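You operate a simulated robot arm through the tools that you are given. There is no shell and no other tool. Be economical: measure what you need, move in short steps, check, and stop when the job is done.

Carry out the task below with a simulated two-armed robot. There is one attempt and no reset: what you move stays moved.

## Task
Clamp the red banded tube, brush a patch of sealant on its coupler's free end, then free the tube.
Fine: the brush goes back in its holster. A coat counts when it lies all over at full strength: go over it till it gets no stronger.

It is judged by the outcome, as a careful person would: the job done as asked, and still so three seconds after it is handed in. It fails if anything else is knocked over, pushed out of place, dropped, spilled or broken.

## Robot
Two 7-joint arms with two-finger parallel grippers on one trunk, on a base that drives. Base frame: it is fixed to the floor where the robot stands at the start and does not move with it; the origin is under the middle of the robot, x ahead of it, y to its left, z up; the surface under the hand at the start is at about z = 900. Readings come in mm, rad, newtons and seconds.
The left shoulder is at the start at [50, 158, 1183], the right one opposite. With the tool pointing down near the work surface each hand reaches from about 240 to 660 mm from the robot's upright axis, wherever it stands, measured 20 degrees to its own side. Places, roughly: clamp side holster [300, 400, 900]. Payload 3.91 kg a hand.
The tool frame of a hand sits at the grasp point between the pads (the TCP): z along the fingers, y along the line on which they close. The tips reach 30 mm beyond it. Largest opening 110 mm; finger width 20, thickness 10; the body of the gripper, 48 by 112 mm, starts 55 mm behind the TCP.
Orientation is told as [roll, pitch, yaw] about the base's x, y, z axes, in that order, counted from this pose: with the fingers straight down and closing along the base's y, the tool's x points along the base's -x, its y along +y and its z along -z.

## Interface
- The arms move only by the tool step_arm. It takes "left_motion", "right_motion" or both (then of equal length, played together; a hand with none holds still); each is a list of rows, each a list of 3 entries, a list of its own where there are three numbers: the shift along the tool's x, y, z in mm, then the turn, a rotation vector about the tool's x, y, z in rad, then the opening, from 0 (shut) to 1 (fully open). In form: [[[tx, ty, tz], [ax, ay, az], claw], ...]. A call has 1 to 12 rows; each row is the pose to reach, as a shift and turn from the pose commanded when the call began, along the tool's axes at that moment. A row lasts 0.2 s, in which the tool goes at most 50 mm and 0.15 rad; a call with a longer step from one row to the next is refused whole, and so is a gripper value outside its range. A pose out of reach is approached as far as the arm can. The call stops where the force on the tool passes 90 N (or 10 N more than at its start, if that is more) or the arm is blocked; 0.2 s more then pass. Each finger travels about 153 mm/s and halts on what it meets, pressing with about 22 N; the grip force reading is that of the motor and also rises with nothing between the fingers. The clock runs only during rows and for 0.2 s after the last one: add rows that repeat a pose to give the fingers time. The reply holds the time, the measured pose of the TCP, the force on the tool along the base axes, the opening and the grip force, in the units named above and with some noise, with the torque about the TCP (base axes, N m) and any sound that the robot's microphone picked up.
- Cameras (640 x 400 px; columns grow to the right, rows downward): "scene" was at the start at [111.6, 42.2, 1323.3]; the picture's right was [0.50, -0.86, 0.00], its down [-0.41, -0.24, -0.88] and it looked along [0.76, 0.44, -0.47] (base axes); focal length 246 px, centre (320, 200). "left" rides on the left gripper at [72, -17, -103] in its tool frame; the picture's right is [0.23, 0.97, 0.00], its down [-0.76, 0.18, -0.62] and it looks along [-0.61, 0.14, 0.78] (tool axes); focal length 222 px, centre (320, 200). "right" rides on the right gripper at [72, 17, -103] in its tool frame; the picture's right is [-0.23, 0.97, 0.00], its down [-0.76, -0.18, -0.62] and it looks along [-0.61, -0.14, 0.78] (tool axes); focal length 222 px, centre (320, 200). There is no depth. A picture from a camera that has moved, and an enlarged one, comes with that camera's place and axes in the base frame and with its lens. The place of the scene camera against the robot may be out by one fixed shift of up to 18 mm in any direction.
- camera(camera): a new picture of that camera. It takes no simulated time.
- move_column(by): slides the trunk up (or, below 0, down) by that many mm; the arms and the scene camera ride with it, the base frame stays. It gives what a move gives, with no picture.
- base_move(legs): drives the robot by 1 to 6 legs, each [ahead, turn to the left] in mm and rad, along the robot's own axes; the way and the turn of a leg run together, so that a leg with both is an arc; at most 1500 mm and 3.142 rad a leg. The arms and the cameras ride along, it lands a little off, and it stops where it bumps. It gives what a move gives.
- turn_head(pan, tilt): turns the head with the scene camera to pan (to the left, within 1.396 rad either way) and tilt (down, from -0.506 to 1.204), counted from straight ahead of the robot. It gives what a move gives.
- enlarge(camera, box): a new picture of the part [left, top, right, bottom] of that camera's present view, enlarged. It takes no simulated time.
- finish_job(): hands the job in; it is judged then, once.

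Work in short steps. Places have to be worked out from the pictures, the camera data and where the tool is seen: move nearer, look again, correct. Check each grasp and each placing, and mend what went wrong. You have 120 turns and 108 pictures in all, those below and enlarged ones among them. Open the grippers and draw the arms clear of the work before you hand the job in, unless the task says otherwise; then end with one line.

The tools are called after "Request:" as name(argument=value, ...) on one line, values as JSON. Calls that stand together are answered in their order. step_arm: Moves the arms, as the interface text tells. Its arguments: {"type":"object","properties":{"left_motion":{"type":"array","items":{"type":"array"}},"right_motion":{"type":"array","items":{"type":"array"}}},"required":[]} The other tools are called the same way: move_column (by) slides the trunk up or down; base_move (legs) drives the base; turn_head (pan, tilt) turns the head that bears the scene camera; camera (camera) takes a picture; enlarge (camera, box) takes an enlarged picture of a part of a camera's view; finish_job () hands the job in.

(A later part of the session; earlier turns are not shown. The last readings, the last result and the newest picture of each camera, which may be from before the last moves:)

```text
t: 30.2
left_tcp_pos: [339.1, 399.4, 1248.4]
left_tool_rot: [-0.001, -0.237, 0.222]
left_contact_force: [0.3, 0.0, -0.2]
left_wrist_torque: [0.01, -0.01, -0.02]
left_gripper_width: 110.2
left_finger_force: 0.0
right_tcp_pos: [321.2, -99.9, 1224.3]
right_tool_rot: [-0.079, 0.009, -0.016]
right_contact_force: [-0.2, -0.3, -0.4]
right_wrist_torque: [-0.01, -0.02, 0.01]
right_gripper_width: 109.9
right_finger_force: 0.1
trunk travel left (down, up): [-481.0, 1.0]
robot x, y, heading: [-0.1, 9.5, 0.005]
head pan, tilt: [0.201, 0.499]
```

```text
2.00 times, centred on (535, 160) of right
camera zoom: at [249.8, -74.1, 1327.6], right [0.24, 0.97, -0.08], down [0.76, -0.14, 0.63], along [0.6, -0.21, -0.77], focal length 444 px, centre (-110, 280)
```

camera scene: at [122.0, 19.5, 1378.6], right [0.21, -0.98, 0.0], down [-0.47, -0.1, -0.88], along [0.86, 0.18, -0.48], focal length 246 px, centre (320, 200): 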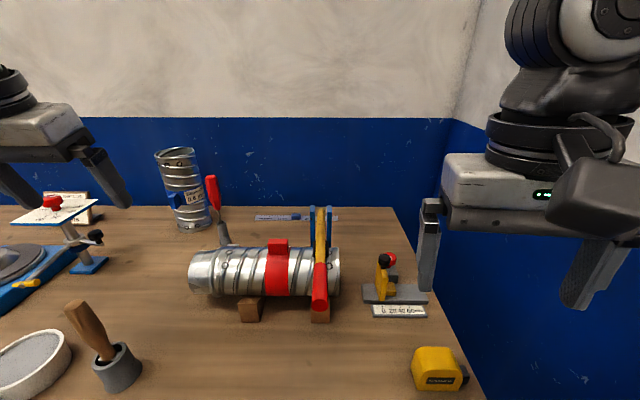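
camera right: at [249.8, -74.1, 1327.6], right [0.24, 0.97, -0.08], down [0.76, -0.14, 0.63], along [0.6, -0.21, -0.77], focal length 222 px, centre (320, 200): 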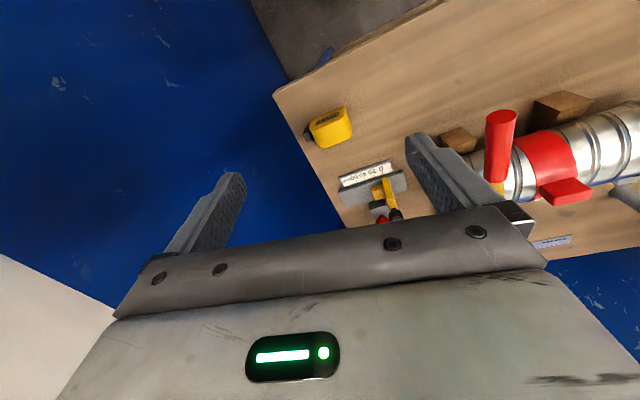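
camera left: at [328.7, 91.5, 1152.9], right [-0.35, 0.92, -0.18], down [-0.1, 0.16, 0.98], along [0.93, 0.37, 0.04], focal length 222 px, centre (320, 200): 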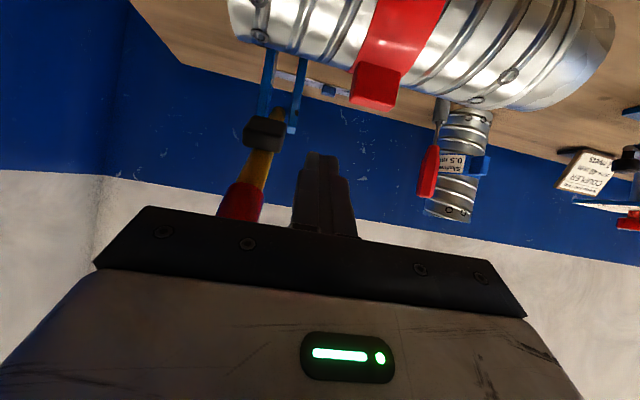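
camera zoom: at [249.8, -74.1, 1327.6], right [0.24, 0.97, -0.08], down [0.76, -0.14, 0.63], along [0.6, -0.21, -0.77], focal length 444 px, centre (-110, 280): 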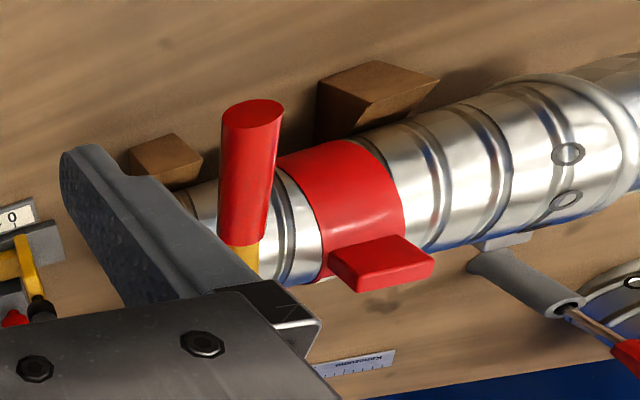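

Triangulated, the lever tip is at about (389,95,1035): it has dropped onto the tube. I'll press gently down on the grip with the right hand (closed fingers) to make sure it is seated.

Request:
step_arm(right_motion=[[[-20, 40, 10], [0, 0, 0], 0], [[-40, 80, 20], [-0.04, 0, 0], 0], [[-60, 120, 35], [-0.08, 0, 0], 0], [[-80, 160, 55], [-0.08, 0, 0], 0], [[-95, 195, 80], [-0.08, 0, 0], 0], [[-104, 213, 112], [-0.08, 0, 0], 0]])

Request:
camera(camera="right")

Request:
camera(camera="scene")

```text
t: 31.6
left_tcp_pos: [333.8, 394.7, 1251.9]
left_tool_rot: [0.001, -0.246, 0.221]
left_contact_force: [-1.0, -0.5, 0.0]
left_wrist_torque: [-0.01, -0.03, 0.0]
left_gripper_width: 109.9
left_finger_force: 0.1
right_tcp_pos: [424.8, 97.7, 1107.7]
right_tool_rot: [0.01, -0.006, -0.017]
right_contact_force: [-4.6, -14.3, 63.3]
right_wrist_torque: [-1.01, 0.68, 0.04]
right_gripper_width: 0.1
right_finger_force: 22.3
trunk travel left (down, up): [-481.0, 1.0]
robot x, y, heading: [-0.9, 1.4, 0.012]
head pan, tilt: [0.201, 0.499]
```

```text
72 pictures are left
camera right: at [351.5, 114.9, 1210.1], right [0.24, 0.97, 0.01], down [0.75, -0.2, 0.63], along [0.61, -0.14, -0.78], focal length 222 px, centre (320, 200)
```

right: 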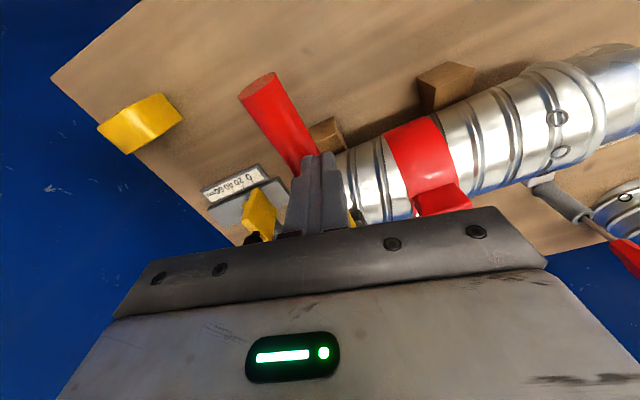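

```text
71 pictures are left
camera scene: at [115.5, 14.8, 1381.0], right [0.21, -0.98, 0.0], down [-0.46, -0.1, -0.88], along [0.86, 0.18, -0.47], focal length 246 px, centre (320, 200)
```

scene: 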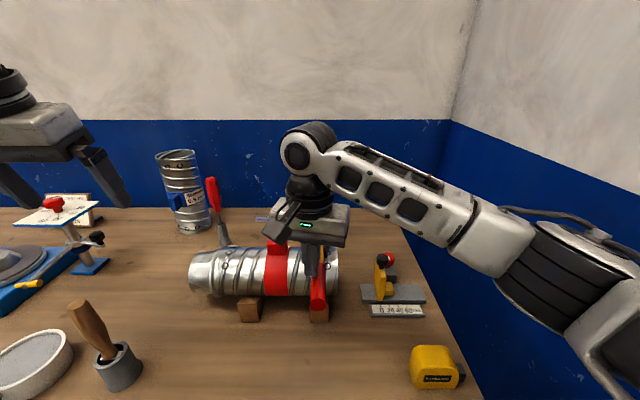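

The lever resists with 63 N: it's seated firmly. I'll lift off and park the right hand back, then check the clamp close-up.

Request:
step_arm(right_motion=[[[0, 0, -40], [0, 0, 0], 0], [[20, -45, -80], [0, 0, 0], 0], [[50, -90, -90], [0, 0, 0], 0], [[90, -135, -90], [0, 0, 0], 0.5], [[100, -170, -90], [0, 0, 0], 0.5]])

Request:
enlarge(camera="scene", box=[170, 180, 430, 340])

Request:
enlarge(camera="right", box=[380, 0, 640, 250])

```text
refused: row 2 steps farther than a row can; nothing moved
```

```text
2.46 times, centred on (300, 260) of scene
camera zoom: at [115.5, 14.8, 1381.0], right [0.21, -0.98, 0.0], down [-0.46, -0.1, -0.88], along [0.86, 0.18, -0.47], focal length 605 px, centre (369, 52)
```

zoom: 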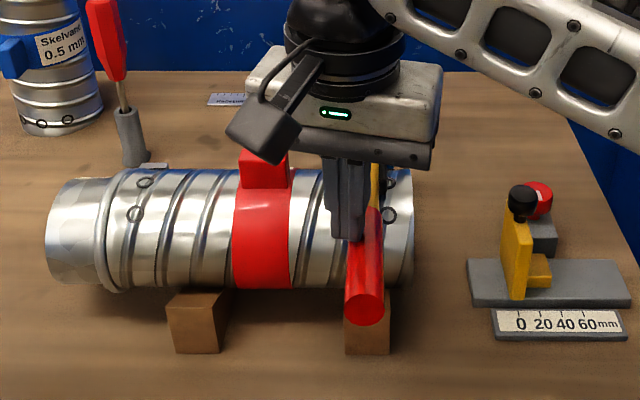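

```text
1.60 times, centred on (510, 125) of right
camera zoom: at [351.5, 114.9, 1210.1], right [0.24, 0.97, 0.01], down [0.75, -0.2, 0.63], along [0.61, -0.14, -0.78], focal length 355 px, centre (16, 320)
```

zoom: 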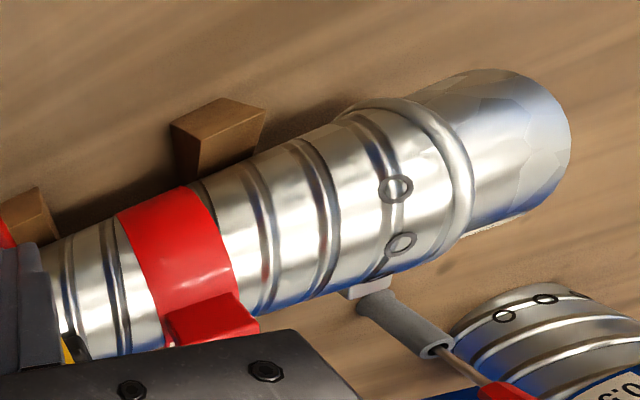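

The retreat step was too long per row; I'll redo it in smaller rows, straight up first.

Request:
step_arm(right_motion=[[[0, 0, -40], [0, 0, 0], 0], [[0, 0, -85], [0, 0, 0], 0], [[20, -35, -95], [0, 0, 0], 0], [[45, -70, -95], [0, 0, 0], 0.3], [[70, -105, -95], [0, 0, 0], 0.5], [[95, -140, -95], [0, 0, 0], 0.5], [[100, -180, -95], [0, 0, 0], 0.5]])

Request:
enlarge(camera="scene", box=[170, 180, 430, 340])

```text
t: 33.2
left_tcp_pos: [338.4, 398.1, 1248.3]
left_tool_rot: [0.0, -0.238, 0.223]
left_contact_force: [0.2, 0.0, 0.1]
left_wrist_torque: [0.01, -0.01, 0.04]
left_gripper_width: 110.4
left_finger_force: 0.1
right_tcp_pos: [326.1, -78.9, 1191.7]
right_tool_rot: [0.001, 0.008, -0.017]
right_contact_force: [1.0, -0.6, 0.1]
right_wrist_torque: [0.0, 0.01, 0.0]
right_gripper_width: 54.8
right_finger_force: 0.0
trunk travel left (down, up): [-481.0, 1.0]
robot x, y, heading: [-0.9, 5.0, 0.006]
head pan, tilt: [0.201, 0.499]
```

```text
2.46 times, centred on (300, 260) of scene
camera zoom: at [121.9, 18.3, 1378.6], right [0.21, -0.98, 0.0], down [-0.47, -0.1, -0.88], along [0.86, 0.18, -0.48], focal length 605 px, centre (369, 52)
```

zoom: 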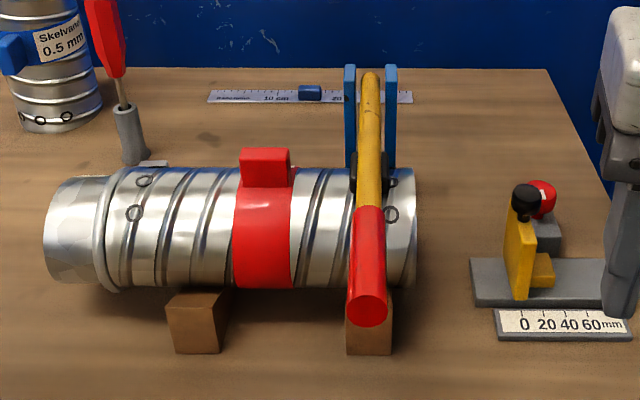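

Lever position is unchanged and stable: tube clamped. Next the brush; I'll lower the trunk, square up the left hand and look at the brush and coupler end.

Request:
move_column(by=-56)

Request:
step_arm(left_motion=[[[10, 5, 0], [0.013, 0.12, 0.11], 1], [[20, 10, 0], [0.026, 0.24, 0.22], 1], [[20, 10, 0], [0.026, 0.24, 0.22], 1]])

Request:
camera(camera="left")

Request:
enlarge(camera="left", box=[120, 100, 400, 260])

```text
t: 34.2
left_tcp_pos: [339.1, 398.3, 1191.8]
left_tool_rot: [0.0, -0.238, 0.222]
left_contact_force: [-0.3, -0.6, -0.2]
left_wrist_torque: [0.0, 0.01, 0.02]
left_gripper_width: 109.9
left_finger_force: 0.0
right_tcp_pos: [326.5, -77.4, 1137.0]
right_tool_rot: [0.0, 0.008, -0.017]
right_contact_force: [-0.1, -0.1, 0.9]
right_wrist_torque: [0.02, 0.01, -0.01]
right_gripper_width: 55.0
right_finger_force: 0.1
trunk travel left (down, up): [-425.0, 57.0]
robot x, y, heading: [-2.7, 3.9, 0.008]
head pan, tilt: [0.201, 0.499]
```

```text
refused: row 1 steps farther than a row can; nothing moved
```

```text
67 pictures are left
camera left: at [249.4, 362.7, 1275.6], right [-0.43, 0.9, -0.05], down [0.54, 0.31, 0.78], along [0.72, 0.31, -0.62], focal length 222 px, centre (320, 200)
```

left: 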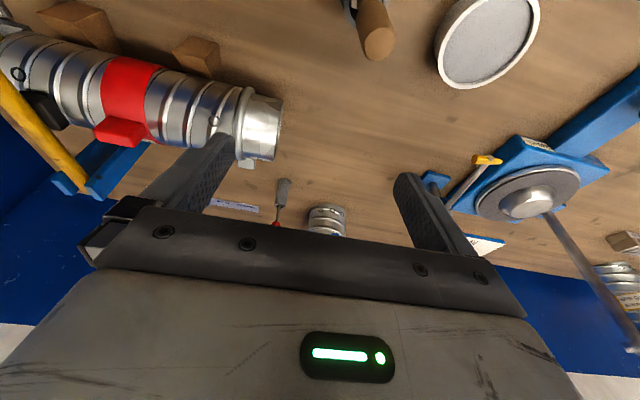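

```text
2.29 times, centred on (260, 180) of left
camera zoom: at [249.4, 362.7, 1275.6], right [-0.43, 0.9, -0.05], down [0.54, 0.31, 0.78], along [0.72, 0.31, -0.62], focal length 508 px, centre (457, 246)
```

zoom: 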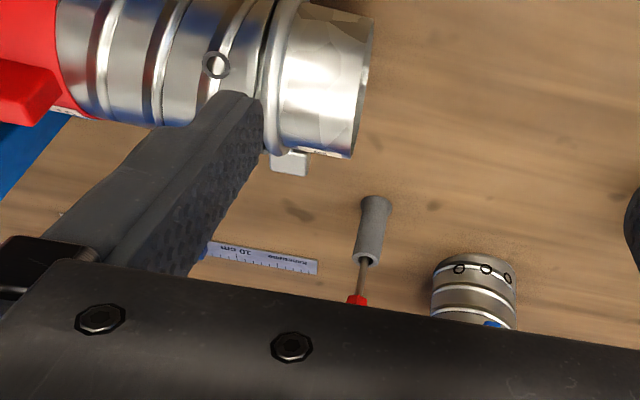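

No separate mark is visible on the free end; I'll handle coverage generously. I'll square the hand in smaller rows and move it toward the brush (handle top ≈ (286,412,1084)).

Request:
step_arm(left_motion=[[[10, 5, 0], [0.009, 0.08, 0.073], 1], [[25, 10, 0], [0.017, 0.16, 0.147], 1], [[50, 15, 0], [0.026, 0.24, 0.22], 1], [[60, 20, 0], [0.026, 0.24, 0.22], 1]])

Request:
camera(camera="left")

```text
t: 35.2
left_tcp_pos: [276.6, 406.5, 1176.7]
left_tool_rot: [-0.002, 0.003, 0.002]
left_contact_force: [0.0, 0.1, 0.2]
left_wrist_torque: [-0.03, -0.03, 0.02]
left_gripper_width: 109.9
left_finger_force: 0.0
right_tcp_pos: [327.2, -77.1, 1135.7]
right_tool_rot: [0.0, 0.008, -0.016]
right_contact_force: [0.4, 0.0, -0.1]
right_wrist_torque: [-0.02, 0.0, -0.02]
right_gripper_width: 54.9
right_finger_force: 0.1
trunk travel left (down, up): [-425.0, 57.0]
robot x, y, heading: [0.9, 5.9, 0.011]
head pan, tilt: [0.201, 0.499]
```

```text
65 pictures are left
camera left: at [204.5, 390.3, 1281.3], right [-0.23, 0.97, 0.0], down [0.76, 0.18, 0.62], along [0.6, 0.14, -0.78], focal length 222 px, centre (320, 200)
```

left: 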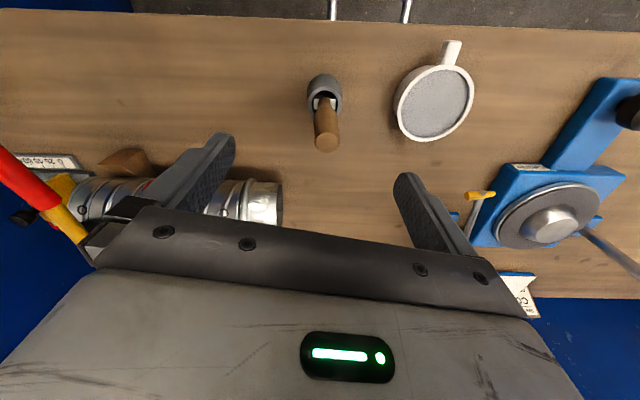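

Handle top again computes to about (286,414,1084). I'll descend around it, stopping at z≈1070 for a look.

Request:
step_arm(left_motion=[[[-5, 4, 40], [0, 0, 0], 1], [[-8, 7, 80], [0, 0, 0], 1], [[-8, 7, 106], [0, 0, 0], 1], [[-8, 7, 106], [0, 0, 0], 1]])

Request:
camera(camera="left")

Request:
turn_head(pan=0.9, tilt=0.6)

Request:
camera(camera="scene")

```text
t: 36.2
left_tcp_pos: [284.1, 413.2, 1069.9]
left_tool_rot: [-0.002, 0.004, 0.0]
left_contact_force: [-0.8, -0.2, 0.1]
left_wrist_torque: [0.03, 0.03, 0.02]
left_gripper_width: 110.1
left_finger_force: 0.0
right_tcp_pos: [327.3, -76.6, 1136.0]
right_tool_rot: [0.001, 0.008, -0.015]
right_contact_force: [0.2, 0.2, 0.4]
right_wrist_torque: [0.02, 0.0, -0.01]
right_gripper_width: 54.8
right_finger_force: 0.0
trunk travel left (down, up): [-425.0, 57.0]
robot x, y, heading: [-1.9, 5.4, 0.01]
head pan, tilt: [0.201, 0.499]
```

```text
64 pictures are left
camera left: at [211.3, 395.8, 1175.3], right [-0.23, 0.97, 0.0], down [0.76, 0.18, 0.62], along [0.6, 0.14, -0.78], focal length 222 px, centre (320, 200)
```

left: 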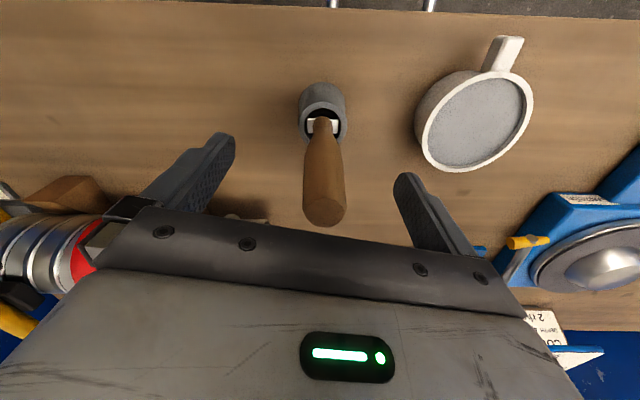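

```text
t: 37.3
left_tcp_pos: [284.1, 411.7, 1070.7]
left_tool_rot: [-0.002, 0.003, 0.002]
left_contact_force: [-0.3, 0.2, -0.3]
left_wrist_torque: [0.03, 0.01, -0.02]
left_gripper_width: 109.9
left_finger_force: 0.1
right_tcp_pos: [326.4, -76.5, 1137.3]
right_tool_rot: [0.0, 0.009, -0.016]
right_contact_force: [0.4, 0.6, 0.8]
right_wrist_torque: [0.0, 0.04, -0.03]
right_gripper_width: 55.0
right_finger_force: 0.1
trunk travel left (down, up): [-425.0, 57.0]
robot x, y, heading: [3.7, 6.2, 0.009]
head pan, tilt: [0.901, 0.6]
```

```text
63 pictures are left
camera scene: at [87.4, 70.2, 1313.5], right [0.79, -0.61, 0.0], down [-0.35, -0.45, -0.83], along [0.51, 0.65, -0.56], focal length 246 px, centre (320, 200)
```

scene: 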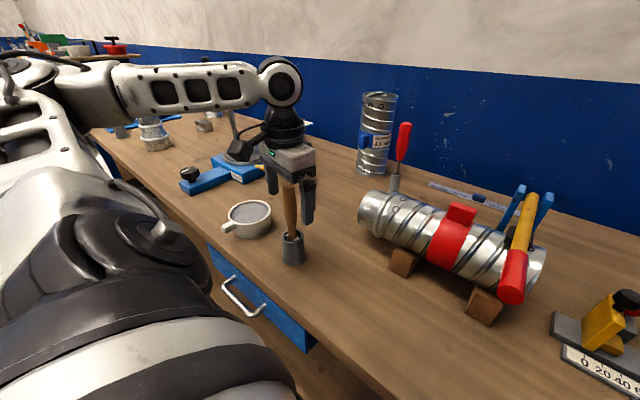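

Handle top at (286,416,1086), well between the fingers. Lower 25 mm more, shift 4 mm left, and close.

Request:
step_arm(left_motion=[[[0, 4, 12], [0, 0, 0], 1], [[0, 4, 25], [0, 0, 0], 1], [[0, 4, 25], [0, 0, 0], 0.6], [[0, 4, 25], [0, 0, 0], 0.3], [[0, 4, 25], [0, 0, 0], 0], [[0, 4, 25], [0, 0, 0], 0], [[0, 4, 25], [0, 0, 0], 0]])

Request:
camera(camera="left")

```text
t: 38.9
left_tcp_pos: [285.7, 416.7, 1045.5]
left_tool_rot: [-0.001, 0.003, 0.002]
left_contact_force: [-0.1, -0.6, 0.1]
left_wrist_torque: [-0.03, 0.01, 0.03]
left_gripper_width: 25.2
left_finger_force: 22.2
right_tcp_pos: [326.0, -77.4, 1136.4]
right_tool_rot: [0.0, 0.008, -0.016]
right_contact_force: [-0.2, 0.6, -0.8]
right_wrist_torque: [0.01, 0.0, 0.0]
right_gripper_width: 54.8
right_finger_force: 0.0
trunk travel left (down, up): [-425.0, 57.0]
robot x, y, heading: [-2.3, 6.1, 0.009]
head pan, tilt: [0.901, 0.6]
```

```text
62 pictures are left
camera left: at [212.2, 400.5, 1150.4], right [-0.23, 0.97, 0.0], down [0.76, 0.18, 0.62], along [0.6, 0.14, -0.78], focal length 222 px, centre (320, 200)
```

left: 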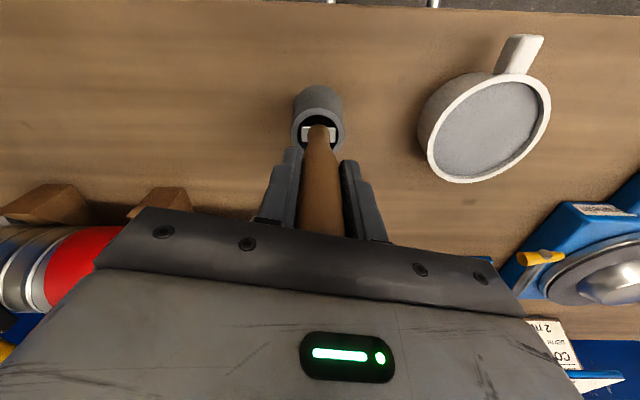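

Good grasp (25 mm). Return pose is (285.7,416.7,1045.5). Lift straight up and check the brush.

Request:
step_arm(left_motion=[[[0, 0, -30], [0, 0, 0], 0], [[0, 0, -60], [0, 0, 0], 0], [[0, 0, -90], [0, 0, 0], 0], [[0, 0, -110], [0, 0, 0], 0]])

Request:
camera(camera="left")

Request:
enlarge(camera="scene", box=[200, 100, 400, 280])

```text
t: 39.9
left_tcp_pos: [287.2, 417.3, 1156.3]
left_tool_rot: [-0.001, 0.003, 0.002]
left_contact_force: [0.2, 0.0, -1.3]
left_wrist_torque: [0.01, 0.01, -0.01]
left_gripper_width: 25.1
left_finger_force: 22.4
right_tcp_pos: [327.2, -76.8, 1135.7]
right_tool_rot: [0.0, 0.009, -0.015]
right_contact_force: [0.0, -1.0, -0.4]
right_wrist_torque: [0.02, 0.03, 0.02]
right_gripper_width: 54.9
right_finger_force: 0.0
trunk travel left (down, up): [-425.0, 57.0]
robot x, y, heading: [-2.9, 4.1, 0.011]
head pan, tilt: [0.901, 0.6]
```

```text
61 pictures are left
camera left: at [213.0, 400.9, 1261.1], right [-0.23, 0.97, 0.0], down [0.76, 0.18, 0.62], along [0.6, 0.14, -0.78], focal length 222 px, centre (320, 200)
```

left: 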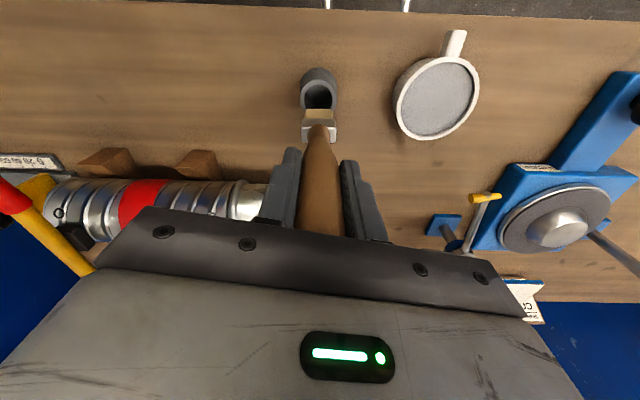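

```text
2.22 times, centred on (300, 190) of scene
camera zoom: at [87.3, 70.2, 1313.5], right [0.79, -0.61, 0.0], down [-0.35, -0.45, -0.83], along [0.51, 0.65, -0.56], focal length 546 px, centre (364, 222)
```

zoom: 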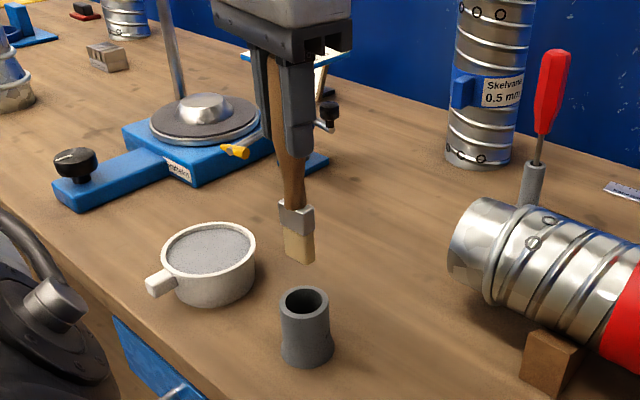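

Brush tip is ~145–155 mm below the TCP. The pot's surface centre triangulates to about (250,562,955). I'll move over it and lower the tip to just above/into the sealant.

Request:
step_arm(left_motion=[[[9, 37, -10], [0, 0, 0], 0], [[18, 74, -10], [0, 0, 0], 0], [[27, 110, -10], [0, 0, 0], 0], [[37, 145, -10], [0, 0, 0], 0], [[37, 145, 20], [0, 0, 0], 0], [[37, 145, 40], [0, 0, 0], 0], [[37, 145, 40], [0, 0, 0], 0]])

Request:
camera(camera="left")

Request:
camera(camera="scene")

```text
t: 41.5
left_tcp_pos: [247.0, 562.4, 1116.3]
left_tool_rot: [-0.001, 0.003, 0.002]
left_contact_force: [0.3, -0.3, -0.9]
left_wrist_torque: [0.01, 0.02, -0.02]
left_gripper_width: 25.1
left_finger_force: 21.8
right_tcp_pos: [326.1, -76.0, 1137.1]
right_tool_rot: [-0.001, 0.009, -0.015]
right_contact_force: [-0.3, -0.4, -0.6]
right_wrist_torque: [0.02, -0.04, 0.02]
right_gripper_width: 54.7
right_finger_force: 0.0
trunk travel left (down, up): [-425.0, 57.0]
robot x, y, heading: [-1.0, 3.0, 0.009]
head pan, tilt: [0.901, 0.6]
```

```text
59 pictures are left
camera left: at [175.3, 545.7, 1220.7], right [-0.23, 0.97, 0.0], down [0.76, 0.18, 0.62], along [0.6, 0.14, -0.78], focal length 222 px, centre (320, 200)
```

left: 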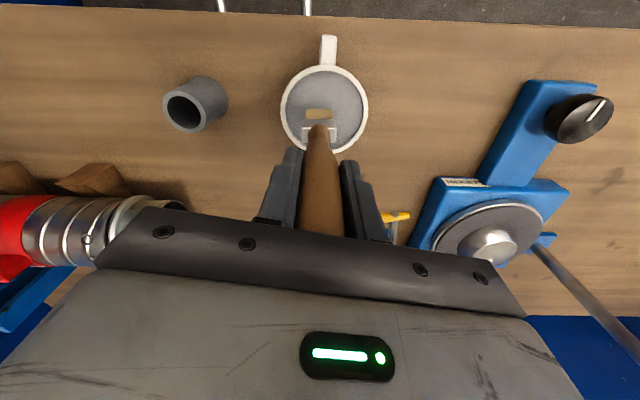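

```text
58 pictures are left
camera scene: at [87.3, 70.3, 1313.5], right [0.79, -0.61, 0.0], down [-0.35, -0.45, -0.83], along [0.51, 0.65, -0.56], focal length 246 px, centre (320, 200)
```

scene: 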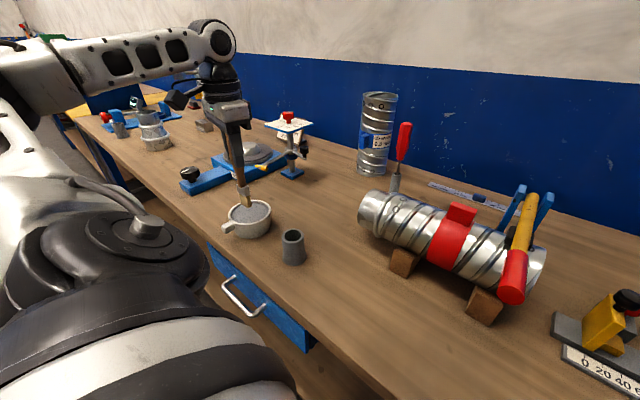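

The bristles are centred over the pot, tip around z≈970. I'll lower 35 mm into the sealant, dwell briefly and check the force.

Request:
step_arm(left_motion=[[[0, 0, 12], [0, 0, 0], 0], [[0, 0, 24], [0, 0, 0], 0], [[0, 0, 35], [0, 0, 0], 0], [[5, 0, 35], [0, 0, 0], 0], [[-5, 0, 35], [0, 0, 0], 0], [[0, 0, 35], [0, 0, 0], 0]])

Request:
camera(camera="left")

Request:
enlarge(camera="scene", box=[200, 130, 320, 250])

```text
t: 42.9
left_tcp_pos: [246.8, 560.3, 1082.3]
left_tool_rot: [0.001, 0.001, 0.002]
left_contact_force: [1.0, 0.7, 11.5]
left_wrist_torque: [-0.04, -0.29, 0.0]
left_gripper_width: 24.0
left_finger_force: 22.0
right_tcp_pos: [325.5, -77.6, 1136.3]
right_tool_rot: [0.001, 0.009, -0.015]
right_contact_force: [0.4, -0.1, 0.2]
right_wrist_torque: [-0.01, -0.01, 0.0]
right_gripper_width: 54.8
right_finger_force: 0.1
trunk travel left (down, up): [-425.0, 57.0]
robot x, y, heading: [2.8, 7.7, 0.007]
head pan, tilt: [0.901, 0.6]
```

```text
57 pictures are left
camera left: at [175.0, 544.8, 1186.1], right [-0.23, 0.97, 0.0], down [0.76, 0.18, 0.62], along [0.6, 0.14, -0.78], focal length 222 px, centre (320, 200)
```

left: 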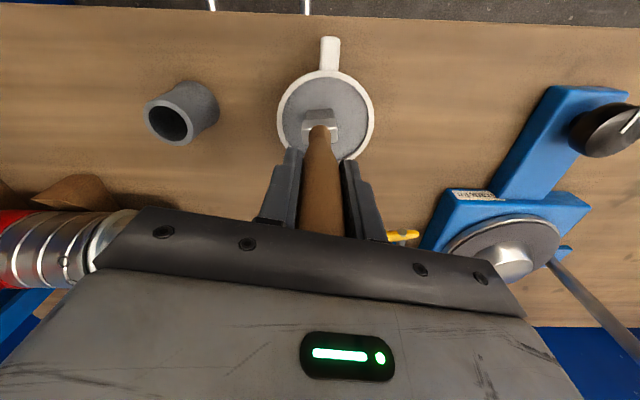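

```text
3.33 times, centred on (260, 190) of scene
camera zoom: at [86.9, 69.3, 1313.5], right [0.79, -0.61, 0.0], down [-0.35, -0.45, -0.83], along [0.51, 0.65, -0.56], focal length 820 px, centre (520, 233)
```

zoom: 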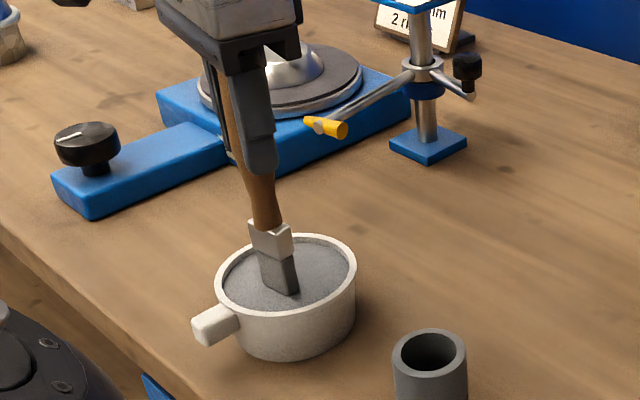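

The bristles have turned grey — loaded. I'll lift, then carry the brush high toward the coupler, and bring the right hand's camera over for a second view.

Request:
step_arm(left_motion=[[[0, 0, -30], [0, 0, 0], 0], [[0, 0, -65], [0, 0, 0], 0], [[0, 0, -105], [0, 0, 0], 0], [[-30, -25, -118], [0, 0, 0], 0], [[-65, -52, -118], [0, 0, 0], 0], [[-100, -80, -118], [0, 0, 0], 0], [[-135, -108, -118], [0, 0, 0], 0], [[-165, -135, -118], [0, 0, 0], 0], [[-193, -160, -118], [0, 0, 0], 0]], right_motion=[[[0, 0, 0], [0, 0, 0], 0.5], [[0, 20, 0], [0, 0, 0], 0.5], [[0, 50, -10], [0, 0, 0], 0.5], [[0, 90, -20], [0, 0, 0], 0.5], [[0, 130, -30], [0, 0, 0], 0.5], [[0, 170, -40], [0, 0, 0], 0.5], [[0, 210, -40], [0, 0, 0], 0.5], [[0, 240, -40], [0, 0, 0], 0.5], [[0, 240, -40], [0, 0, 0], 0.5]])

Request:
camera(camera="right")

Request:
camera(camera="left")

Request:
turn_head(pan=0.6, tilt=0.55)

Request:
camera(camera="scene")

```text
t: 44.9
left_tcp_pos: [441.5, 400.2, 1198.1]
left_tool_rot: [-0.001, 0.006, 0.002]
left_contact_force: [-0.3, 0.8, 0.1]
left_wrist_torque: [0.05, 0.02, 0.02]
left_gripper_width: 24.0
left_finger_force: 22.0
right_tcp_pos: [329.8, 162.2, 1176.6]
right_tool_rot: [0.001, 0.009, -0.018]
right_contact_force: [0.1, 0.2, -0.2]
right_wrist_torque: [0.03, 0.04, 0.01]
right_gripper_width: 54.5
right_finger_force: 0.0
trunk travel left (down, up): [-425.0, 57.0]
robot x, y, heading: [-1.7, 3.8, 0.009]
head pan, tilt: [0.901, 0.6]
```

```text
55 pictures are left
camera right: at [259.5, 179.9, 1280.7], right [0.24, 0.97, 0.0], down [0.76, -0.19, 0.62], along [0.6, -0.15, -0.79], focal length 222 px, centre (320, 200)
```

right: 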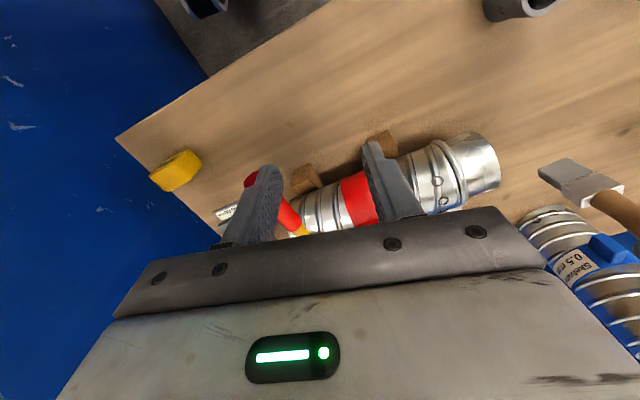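

```text
54 pictures are left
camera left: at [369.7, 384.7, 1302.5], right [-0.23, 0.97, 0.0], down [0.76, 0.18, 0.62], along [0.6, 0.14, -0.79], focal length 222 px, centre (320, 200)
```

left: 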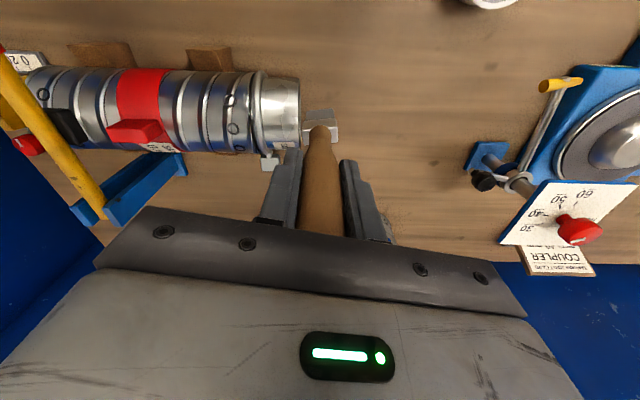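

```text
t: 45.7
left_tcp_pos: [442.0, 402.8, 1198.4]
left_tool_rot: [0.001, 0.003, 0.002]
left_contact_force: [-0.2, -0.2, -0.5]
left_wrist_torque: [0.04, -0.01, 0.0]
left_gripper_width: 23.8
left_finger_force: 21.9
right_tcp_pos: [330.7, 162.4, 1176.2]
right_tool_rot: [0.001, 0.009, -0.016]
right_contact_force: [-0.2, 0.1, 0.1]
right_wrist_torque: [0.03, -0.02, 0.02]
right_gripper_width: 54.9
right_finger_force: 0.0
trunk travel left (down, up): [-425.0, 57.0]
robot x, y, heading: [1.0, 4.6, 0.004]
head pan, tilt: [0.6, 0.55]
```

```text
53 pictures are left
camera scene: at [106.7, 52.0, 1318.0], right [0.57, -0.82, 0.0], down [-0.43, -0.3, -0.85], along [0.7, 0.49, -0.52], focal length 246 px, centre (320, 200)
```

scene: 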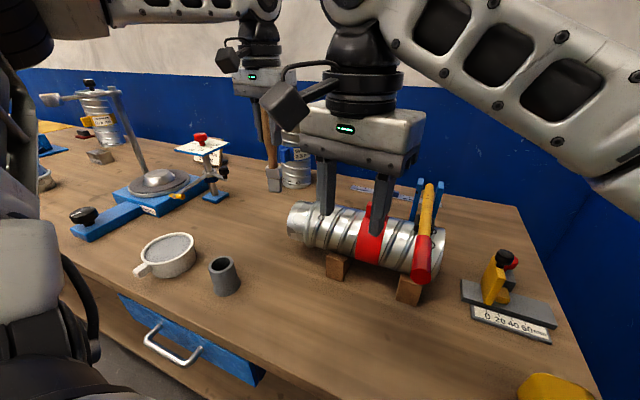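

I'll enlarge the coupler in both wrist views for precise measurement.

Request:
enlarge(camera="left", box=[200, 50, 360, 170])

Request:
enlarge(camera="right", box=[400, 100, 640, 250])

```text
3.33 times, centred on (280, 110) of left
camera zoom: at [368.4, 386.3, 1302.8], right [-0.23, 0.97, 0.0], down [0.76, 0.18, 0.62], along [0.6, 0.14, -0.78], focal length 740 px, centre (453, 500)
```

zoom: 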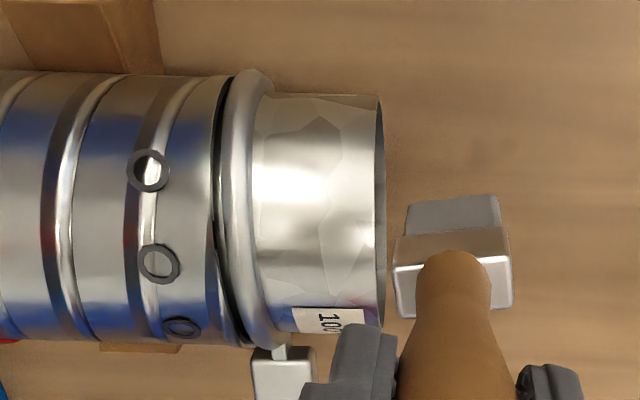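

```text
2.67 times, centred on (520, 175) of right
camera zoom: at [258.6, 180.5, 1280.6], right [0.24, 0.97, 0.0], down [0.76, -0.19, 0.62], along [0.6, -0.15, -0.79], focal length 592 px, centre (-213, 267)
```

zoom: 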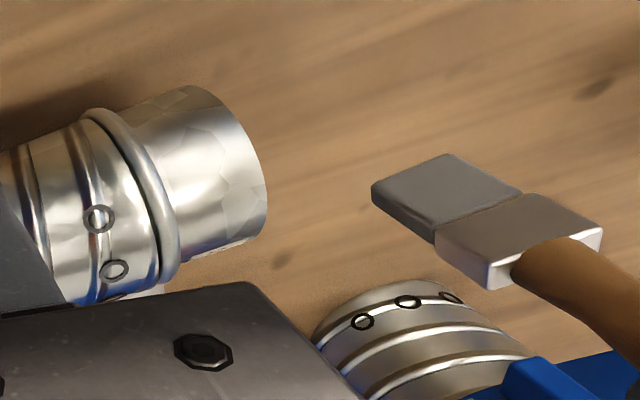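

With the "100" label (R≈49), both views agree: coupler axis at z≈966, top ≈1015, free end centred near (482,360), about 43 mm long. Brush tip is ~138 mm below the TCP. I'll align the hand with the tube and hover over the coupler.

Request:
step_arm(left_motion=[[[-15, -12, 2], [0, 0, -0.075], 0], [[-30, -25, 6], [0, 0, -0.15], 0], [[-45, -37, 13], [0, 0, -0.23], 0], [[-45, -37, 13], [0, 0, -0.23], 0]])

Request:
enlarge(camera="right", box=[400, 80, 640, 230])

Request:
enlarge(camera="left", box=[200, 50, 440, 200])

```text
t: 46.7
left_tcp_pos: [486.0, 366.0, 1185.8]
left_tool_rot: [-0.001, 0.003, 0.235]
left_contact_force: [-0.7, 0.0, -1.4]
left_wrist_torque: [0.03, 0.01, 0.0]
left_gripper_width: 24.2
left_finger_force: 21.6
right_tcp_pos: [330.0, 162.2, 1176.1]
right_tool_rot: [0.001, 0.009, -0.016]
right_contact_force: [0.3, -1.1, -0.9]
right_wrist_torque: [0.01, -0.03, -0.01]
right_gripper_width: 55.1
right_finger_force: 0.1
trunk travel left (down, up): [-425.0, 57.0]
robot x, y, heading: [1.8, 1.2, 0.006]
head pan, tilt: [0.6, 0.55]
```

```text
2.67 times, centred on (520, 155) of right
camera zoom: at [258.4, 180.7, 1280.7], right [0.24, 0.97, 0.0], down [0.76, -0.19, 0.62], along [0.6, -0.15, -0.79], focal length 592 px, centre (-213, 320)
```

zoom: 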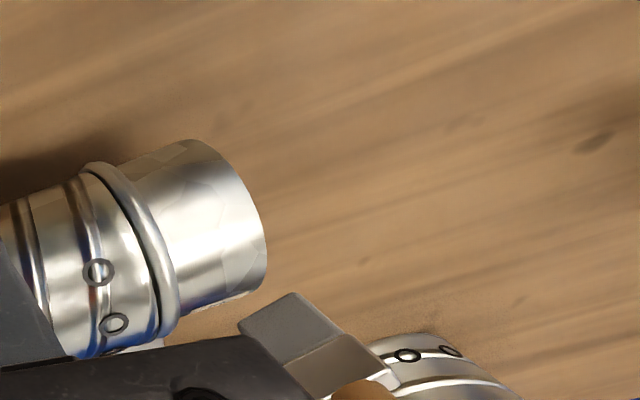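

```text
2.67 times, centred on (320, 125) of left
camera zoom: at [419.4, 333.8, 1290.3], right [-0.45, 0.9, 0.0], down [0.7, 0.35, 0.62], along [0.56, 0.28, -0.78], focal length 592 px, centre (320, 400)
```

zoom: 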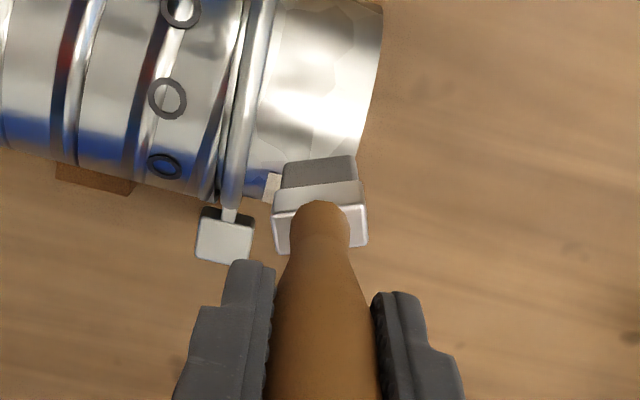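

The tip is directly over the coupler top. I'll lower to contact and make a first short stroke across the crown, reading the force.

Request:
step_arm(left_motion=[[[0, 0, 15], [0, 0, 0], 0], [[0, 0, 28], [0, 0, 0], 0], [[0, 0, 34], [0, 0, 0], 0], [[5, 0, 36], [0, 0, 0], 0], [[0, 0, 36], [0, 0, 0], 0], [[-5, 0, 36], [0, 0, 0], 0], [[0, 0, 36], [0, 0, 0], 0]])

Request:
enlarge(camera="right", box=[400, 80, 640, 230])

Request:
enlarge(camera="scene", box=[230, 130, 350, 260])

```text
t: 48.3
left_tcp_pos: [486.5, 364.5, 1150.0]
left_tool_rot: [0.0, 0.001, 0.233]
left_contact_force: [2.3, 4.3, 11.3]
left_wrist_torque: [0.4, -0.37, 0.03]
left_gripper_width: 23.6
left_finger_force: 22.0
right_tcp_pos: [330.1, 162.9, 1176.3]
right_tool_rot: [0.0, 0.008, -0.016]
right_contact_force: [-0.8, 0.7, -0.4]
right_wrist_torque: [-0.01, 0.03, -0.02]
right_gripper_width: 54.9
right_finger_force: 0.0
trunk travel left (down, up): [-425.0, 57.0]
robot x, y, heading: [-1.6, 4.5, 0.008]
head pan, tilt: [0.6, 0.55]
```

```text
2.67 times, centred on (520, 155) of right
camera zoom: at [258.1, 180.4, 1280.8], right [0.24, 0.97, 0.0], down [0.76, -0.19, 0.62], along [0.6, -0.15, -0.79], focal length 592 px, centre (-213, 320)
```

zoom: 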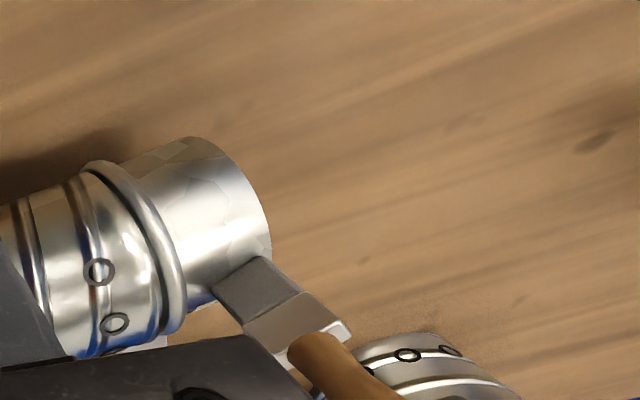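

```text
3.08 times, centred on (290, 195) of scene
camera zoom: at [106.1, 51.8, 1318.0], right [0.57, -0.82, 0.0], down [-0.43, -0.3, -0.85], along [0.7, 0.49, -0.52], focal length 757 px, centre (412, 215)
```

zoom: 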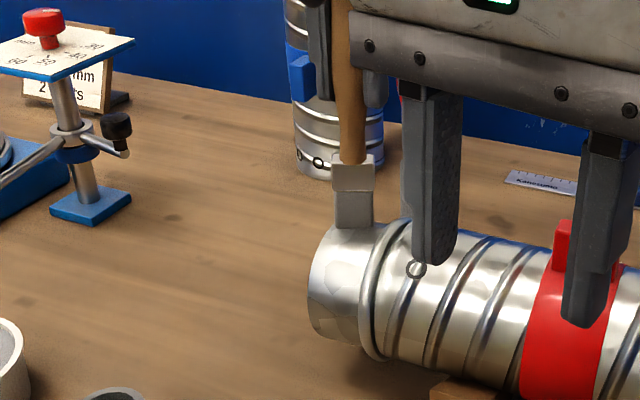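

Light contact (~11 N). I'll stroke ±20 mm around the crown following the curvature with slightly lighter pressure, then lift to inspect.

Request:
step_arm(left_motion=[[[-10, 0, 0], [0, 0, 0], 0], [[-20, 0, 3.5], [0, 0, 0], 0], [[-10, 0, 0], [0, 0, 0], 0], [[0, 0, -1], [0, 0, 0], 0], [[10, 0, 0], [0, 0, 0], 0], [[20, 0, 3.5], [0, 0, 0], 0], [[10, 0, 0], [0, 0, 0], 0], [[0, 0, -1], [0, 0, 0], 0], [[0, 0, -35], [0, 0, 0], 0], [[0, 0, -70], [0, 0, 0], 0]])

Request:
enlarge(camera="right", box=[400, 80, 560, 200])

Request:
enlarge(camera="left", box=[200, 20, 440, 170])

```text
t: 50.5
left_tcp_pos: [486.1, 364.8, 1219.3]
left_tool_rot: [-0.001, 0.004, 0.231]
left_contact_force: [0.6, -0.2, -0.4]
left_wrist_torque: [-0.02, -0.02, 0.03]
left_gripper_width: 23.3
left_finger_force: 22.2
right_tcp_pos: [329.7, 162.7, 1176.9]
right_tool_rot: [0.0, 0.01, -0.015]
right_contact_force: [-0.4, -0.2, -0.4]
right_wrist_torque: [0.01, 0.0, -0.02]
right_gripper_width: 54.7
right_finger_force: 0.1
trunk travel left (down, up): [-425.0, 57.0]
robot x, y, heading: [2.5, 1.2, 0.009]
head pan, tilt: [0.6, 0.55]
```

```text
3.33 times, centred on (480, 140) of right
camera zoom: at [258.5, 180.3, 1280.7], right [0.24, 0.97, 0.0], down [0.76, -0.19, 0.62], along [0.6, -0.15, -0.79], focal length 740 px, centre (-213, 400)
```

zoom: 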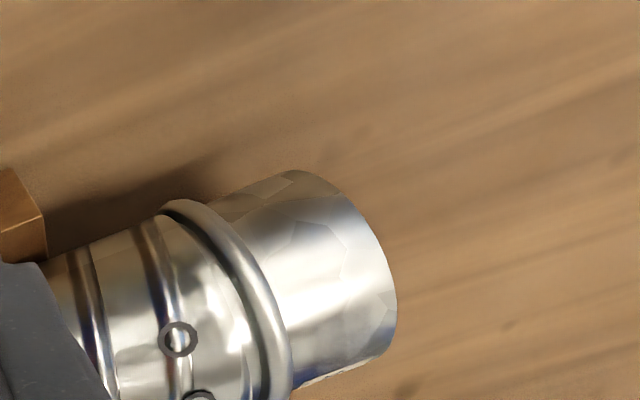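

```text
2.67 times, centred on (320, 95) of left
camera zoom: at [418.9, 333.7, 1324.4], right [-0.44, 0.9, 0.0], down [0.7, 0.35, 0.62], along [0.56, 0.28, -0.78], focal length 592 px, centre (320, 480)
```

zoom: 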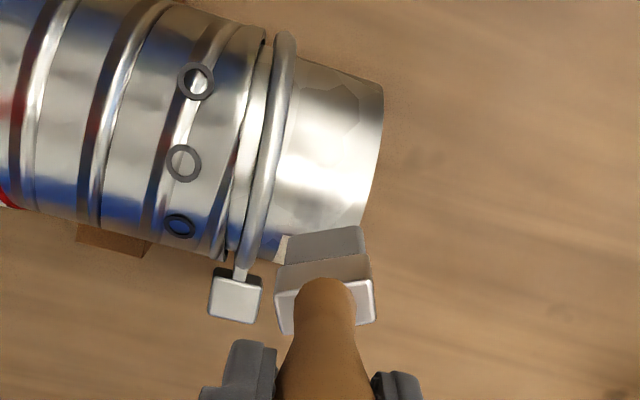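

No obvious coat seen yet. I'll move the brush a bit to the left and compare the coupler surface closely from several views.

Request:
step_arm(left_motion=[[[20, 40, 0], [0, 0, 0], 0], [[40, 80, 0], [0, 0, 0], 0]])

Request:
enlarge(camera="left", box=[160, 60, 300, 150])

Request:
enlarge(camera="right", box=[430, 110, 520, 200])

Request:
enlarge(camera="scene", box=[270, 180, 350, 260])

```text
t: 51.1
left_tcp_pos: [428.0, 434.9, 1218.5]
left_tool_rot: [-0.001, 0.003, 0.232]
left_contact_force: [-0.1, 0.9, -0.5]
left_wrist_torque: [0.0, 0.02, 0.0]
left_gripper_width: 23.2
left_finger_force: 22.1
right_tcp_pos: [331.6, 162.8, 1176.4]
right_tool_rot: [-0.001, 0.008, -0.014]
right_contact_force: [0.0, -0.2, -0.2]
right_wrist_torque: [0.02, -0.01, -0.04]
right_gripper_width: 55.0
right_finger_force: 0.0
trunk travel left (down, up): [-425.0, 57.0]
robot x, y, heading: [0.5, 3.1, 0.015]
head pan, tilt: [0.6, 0.55]
```

```text
4.44 times, centred on (230, 105) of left
camera zoom: at [361.1, 402.8, 1323.6], right [-0.44, 0.9, 0.0], down [0.7, 0.35, 0.62], along [0.56, 0.28, -0.78], focal length 987 px, centre (720, 622)
```

zoom: 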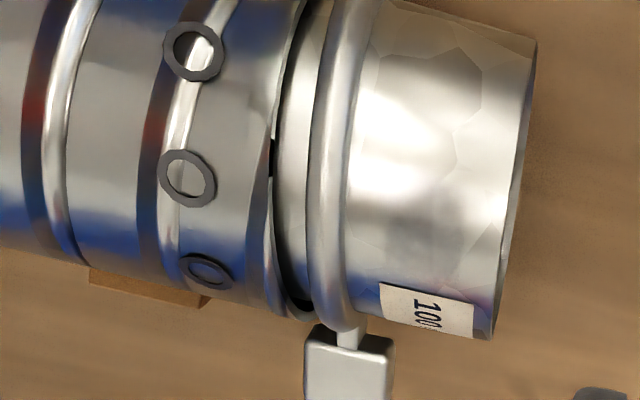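

```text
4.44 times, centred on (475, 155) of right
camera zoom: at [258.2, 181.0, 1280.7], right [0.24, 0.97, 0.0], down [0.76, -0.19, 0.62], along [0.6, -0.15, -0.79], focal length 987 px, centre (-369, 400)
```

zoom: 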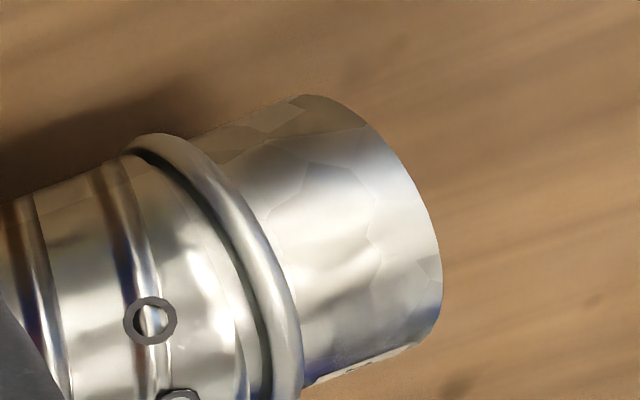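

```text
5.00 times, centred on (310, 220) of scene
camera zoom: at [106.3, 52.5, 1318.0], right [0.57, -0.82, 0.0], down [-0.43, -0.3, -0.85], along [0.7, 0.49, -0.52], focal length 1230 px, centre (370, 100)
```

zoom: 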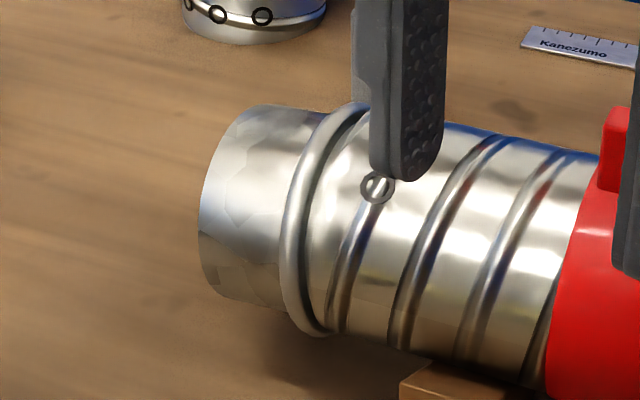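

I'll return the left hand to the exact earlier viewpoint to compare before/after and inspect the bristles.

Request:
step_arm(left_motion=[[[-6, -34, 20], [0, 0, 0.117], 0], [[-6, -34, 20], [0, 0, 0.233], 0], [[-6, -34, 20], [0, 0, 0.233], 0]])

Request:
enlarge(camera="left", box=[200, 50, 360, 170])

```text
t: 51.9
left_tcp_pos: [441.9, 401.2, 1199.2]
left_tool_rot: [0.002, 0.004, -0.001]
left_contact_force: [0.8, 0.3, -0.2]
left_wrist_torque: [0.0, -0.01, 0.0]
left_gripper_width: 23.3
left_finger_force: 21.9
right_tcp_pos: [329.5, 162.5, 1175.7]
right_tool_rot: [0.001, 0.009, -0.016]
right_contact_force: [-0.1, 0.4, 0.4]
right_wrist_torque: [0.01, -0.01, -0.02]
right_gripper_width: 54.9
right_finger_force: 0.0
trunk travel left (down, up): [-425.0, 57.0]
robot x, y, heading: [0.3, 3.5, 0.008]
head pan, tilt: [0.6, 0.55]
```

```text
3.33 times, centred on (280, 110) of left
camera zoom: at [370.0, 386.4, 1303.5], right [-0.22, 0.97, 0.0], down [0.76, 0.18, 0.62], along [0.6, 0.14, -0.78], focal length 740 px, centre (453, 500)
```

zoom: 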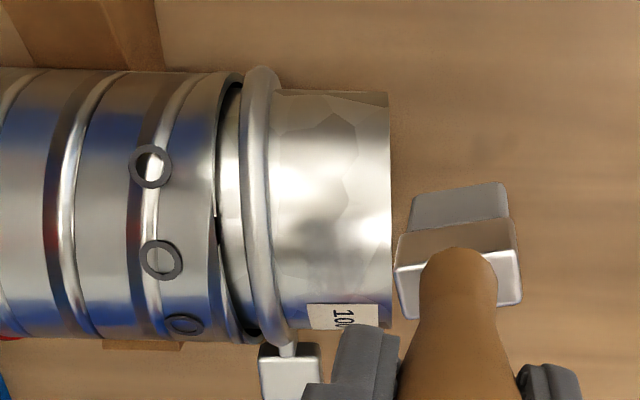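

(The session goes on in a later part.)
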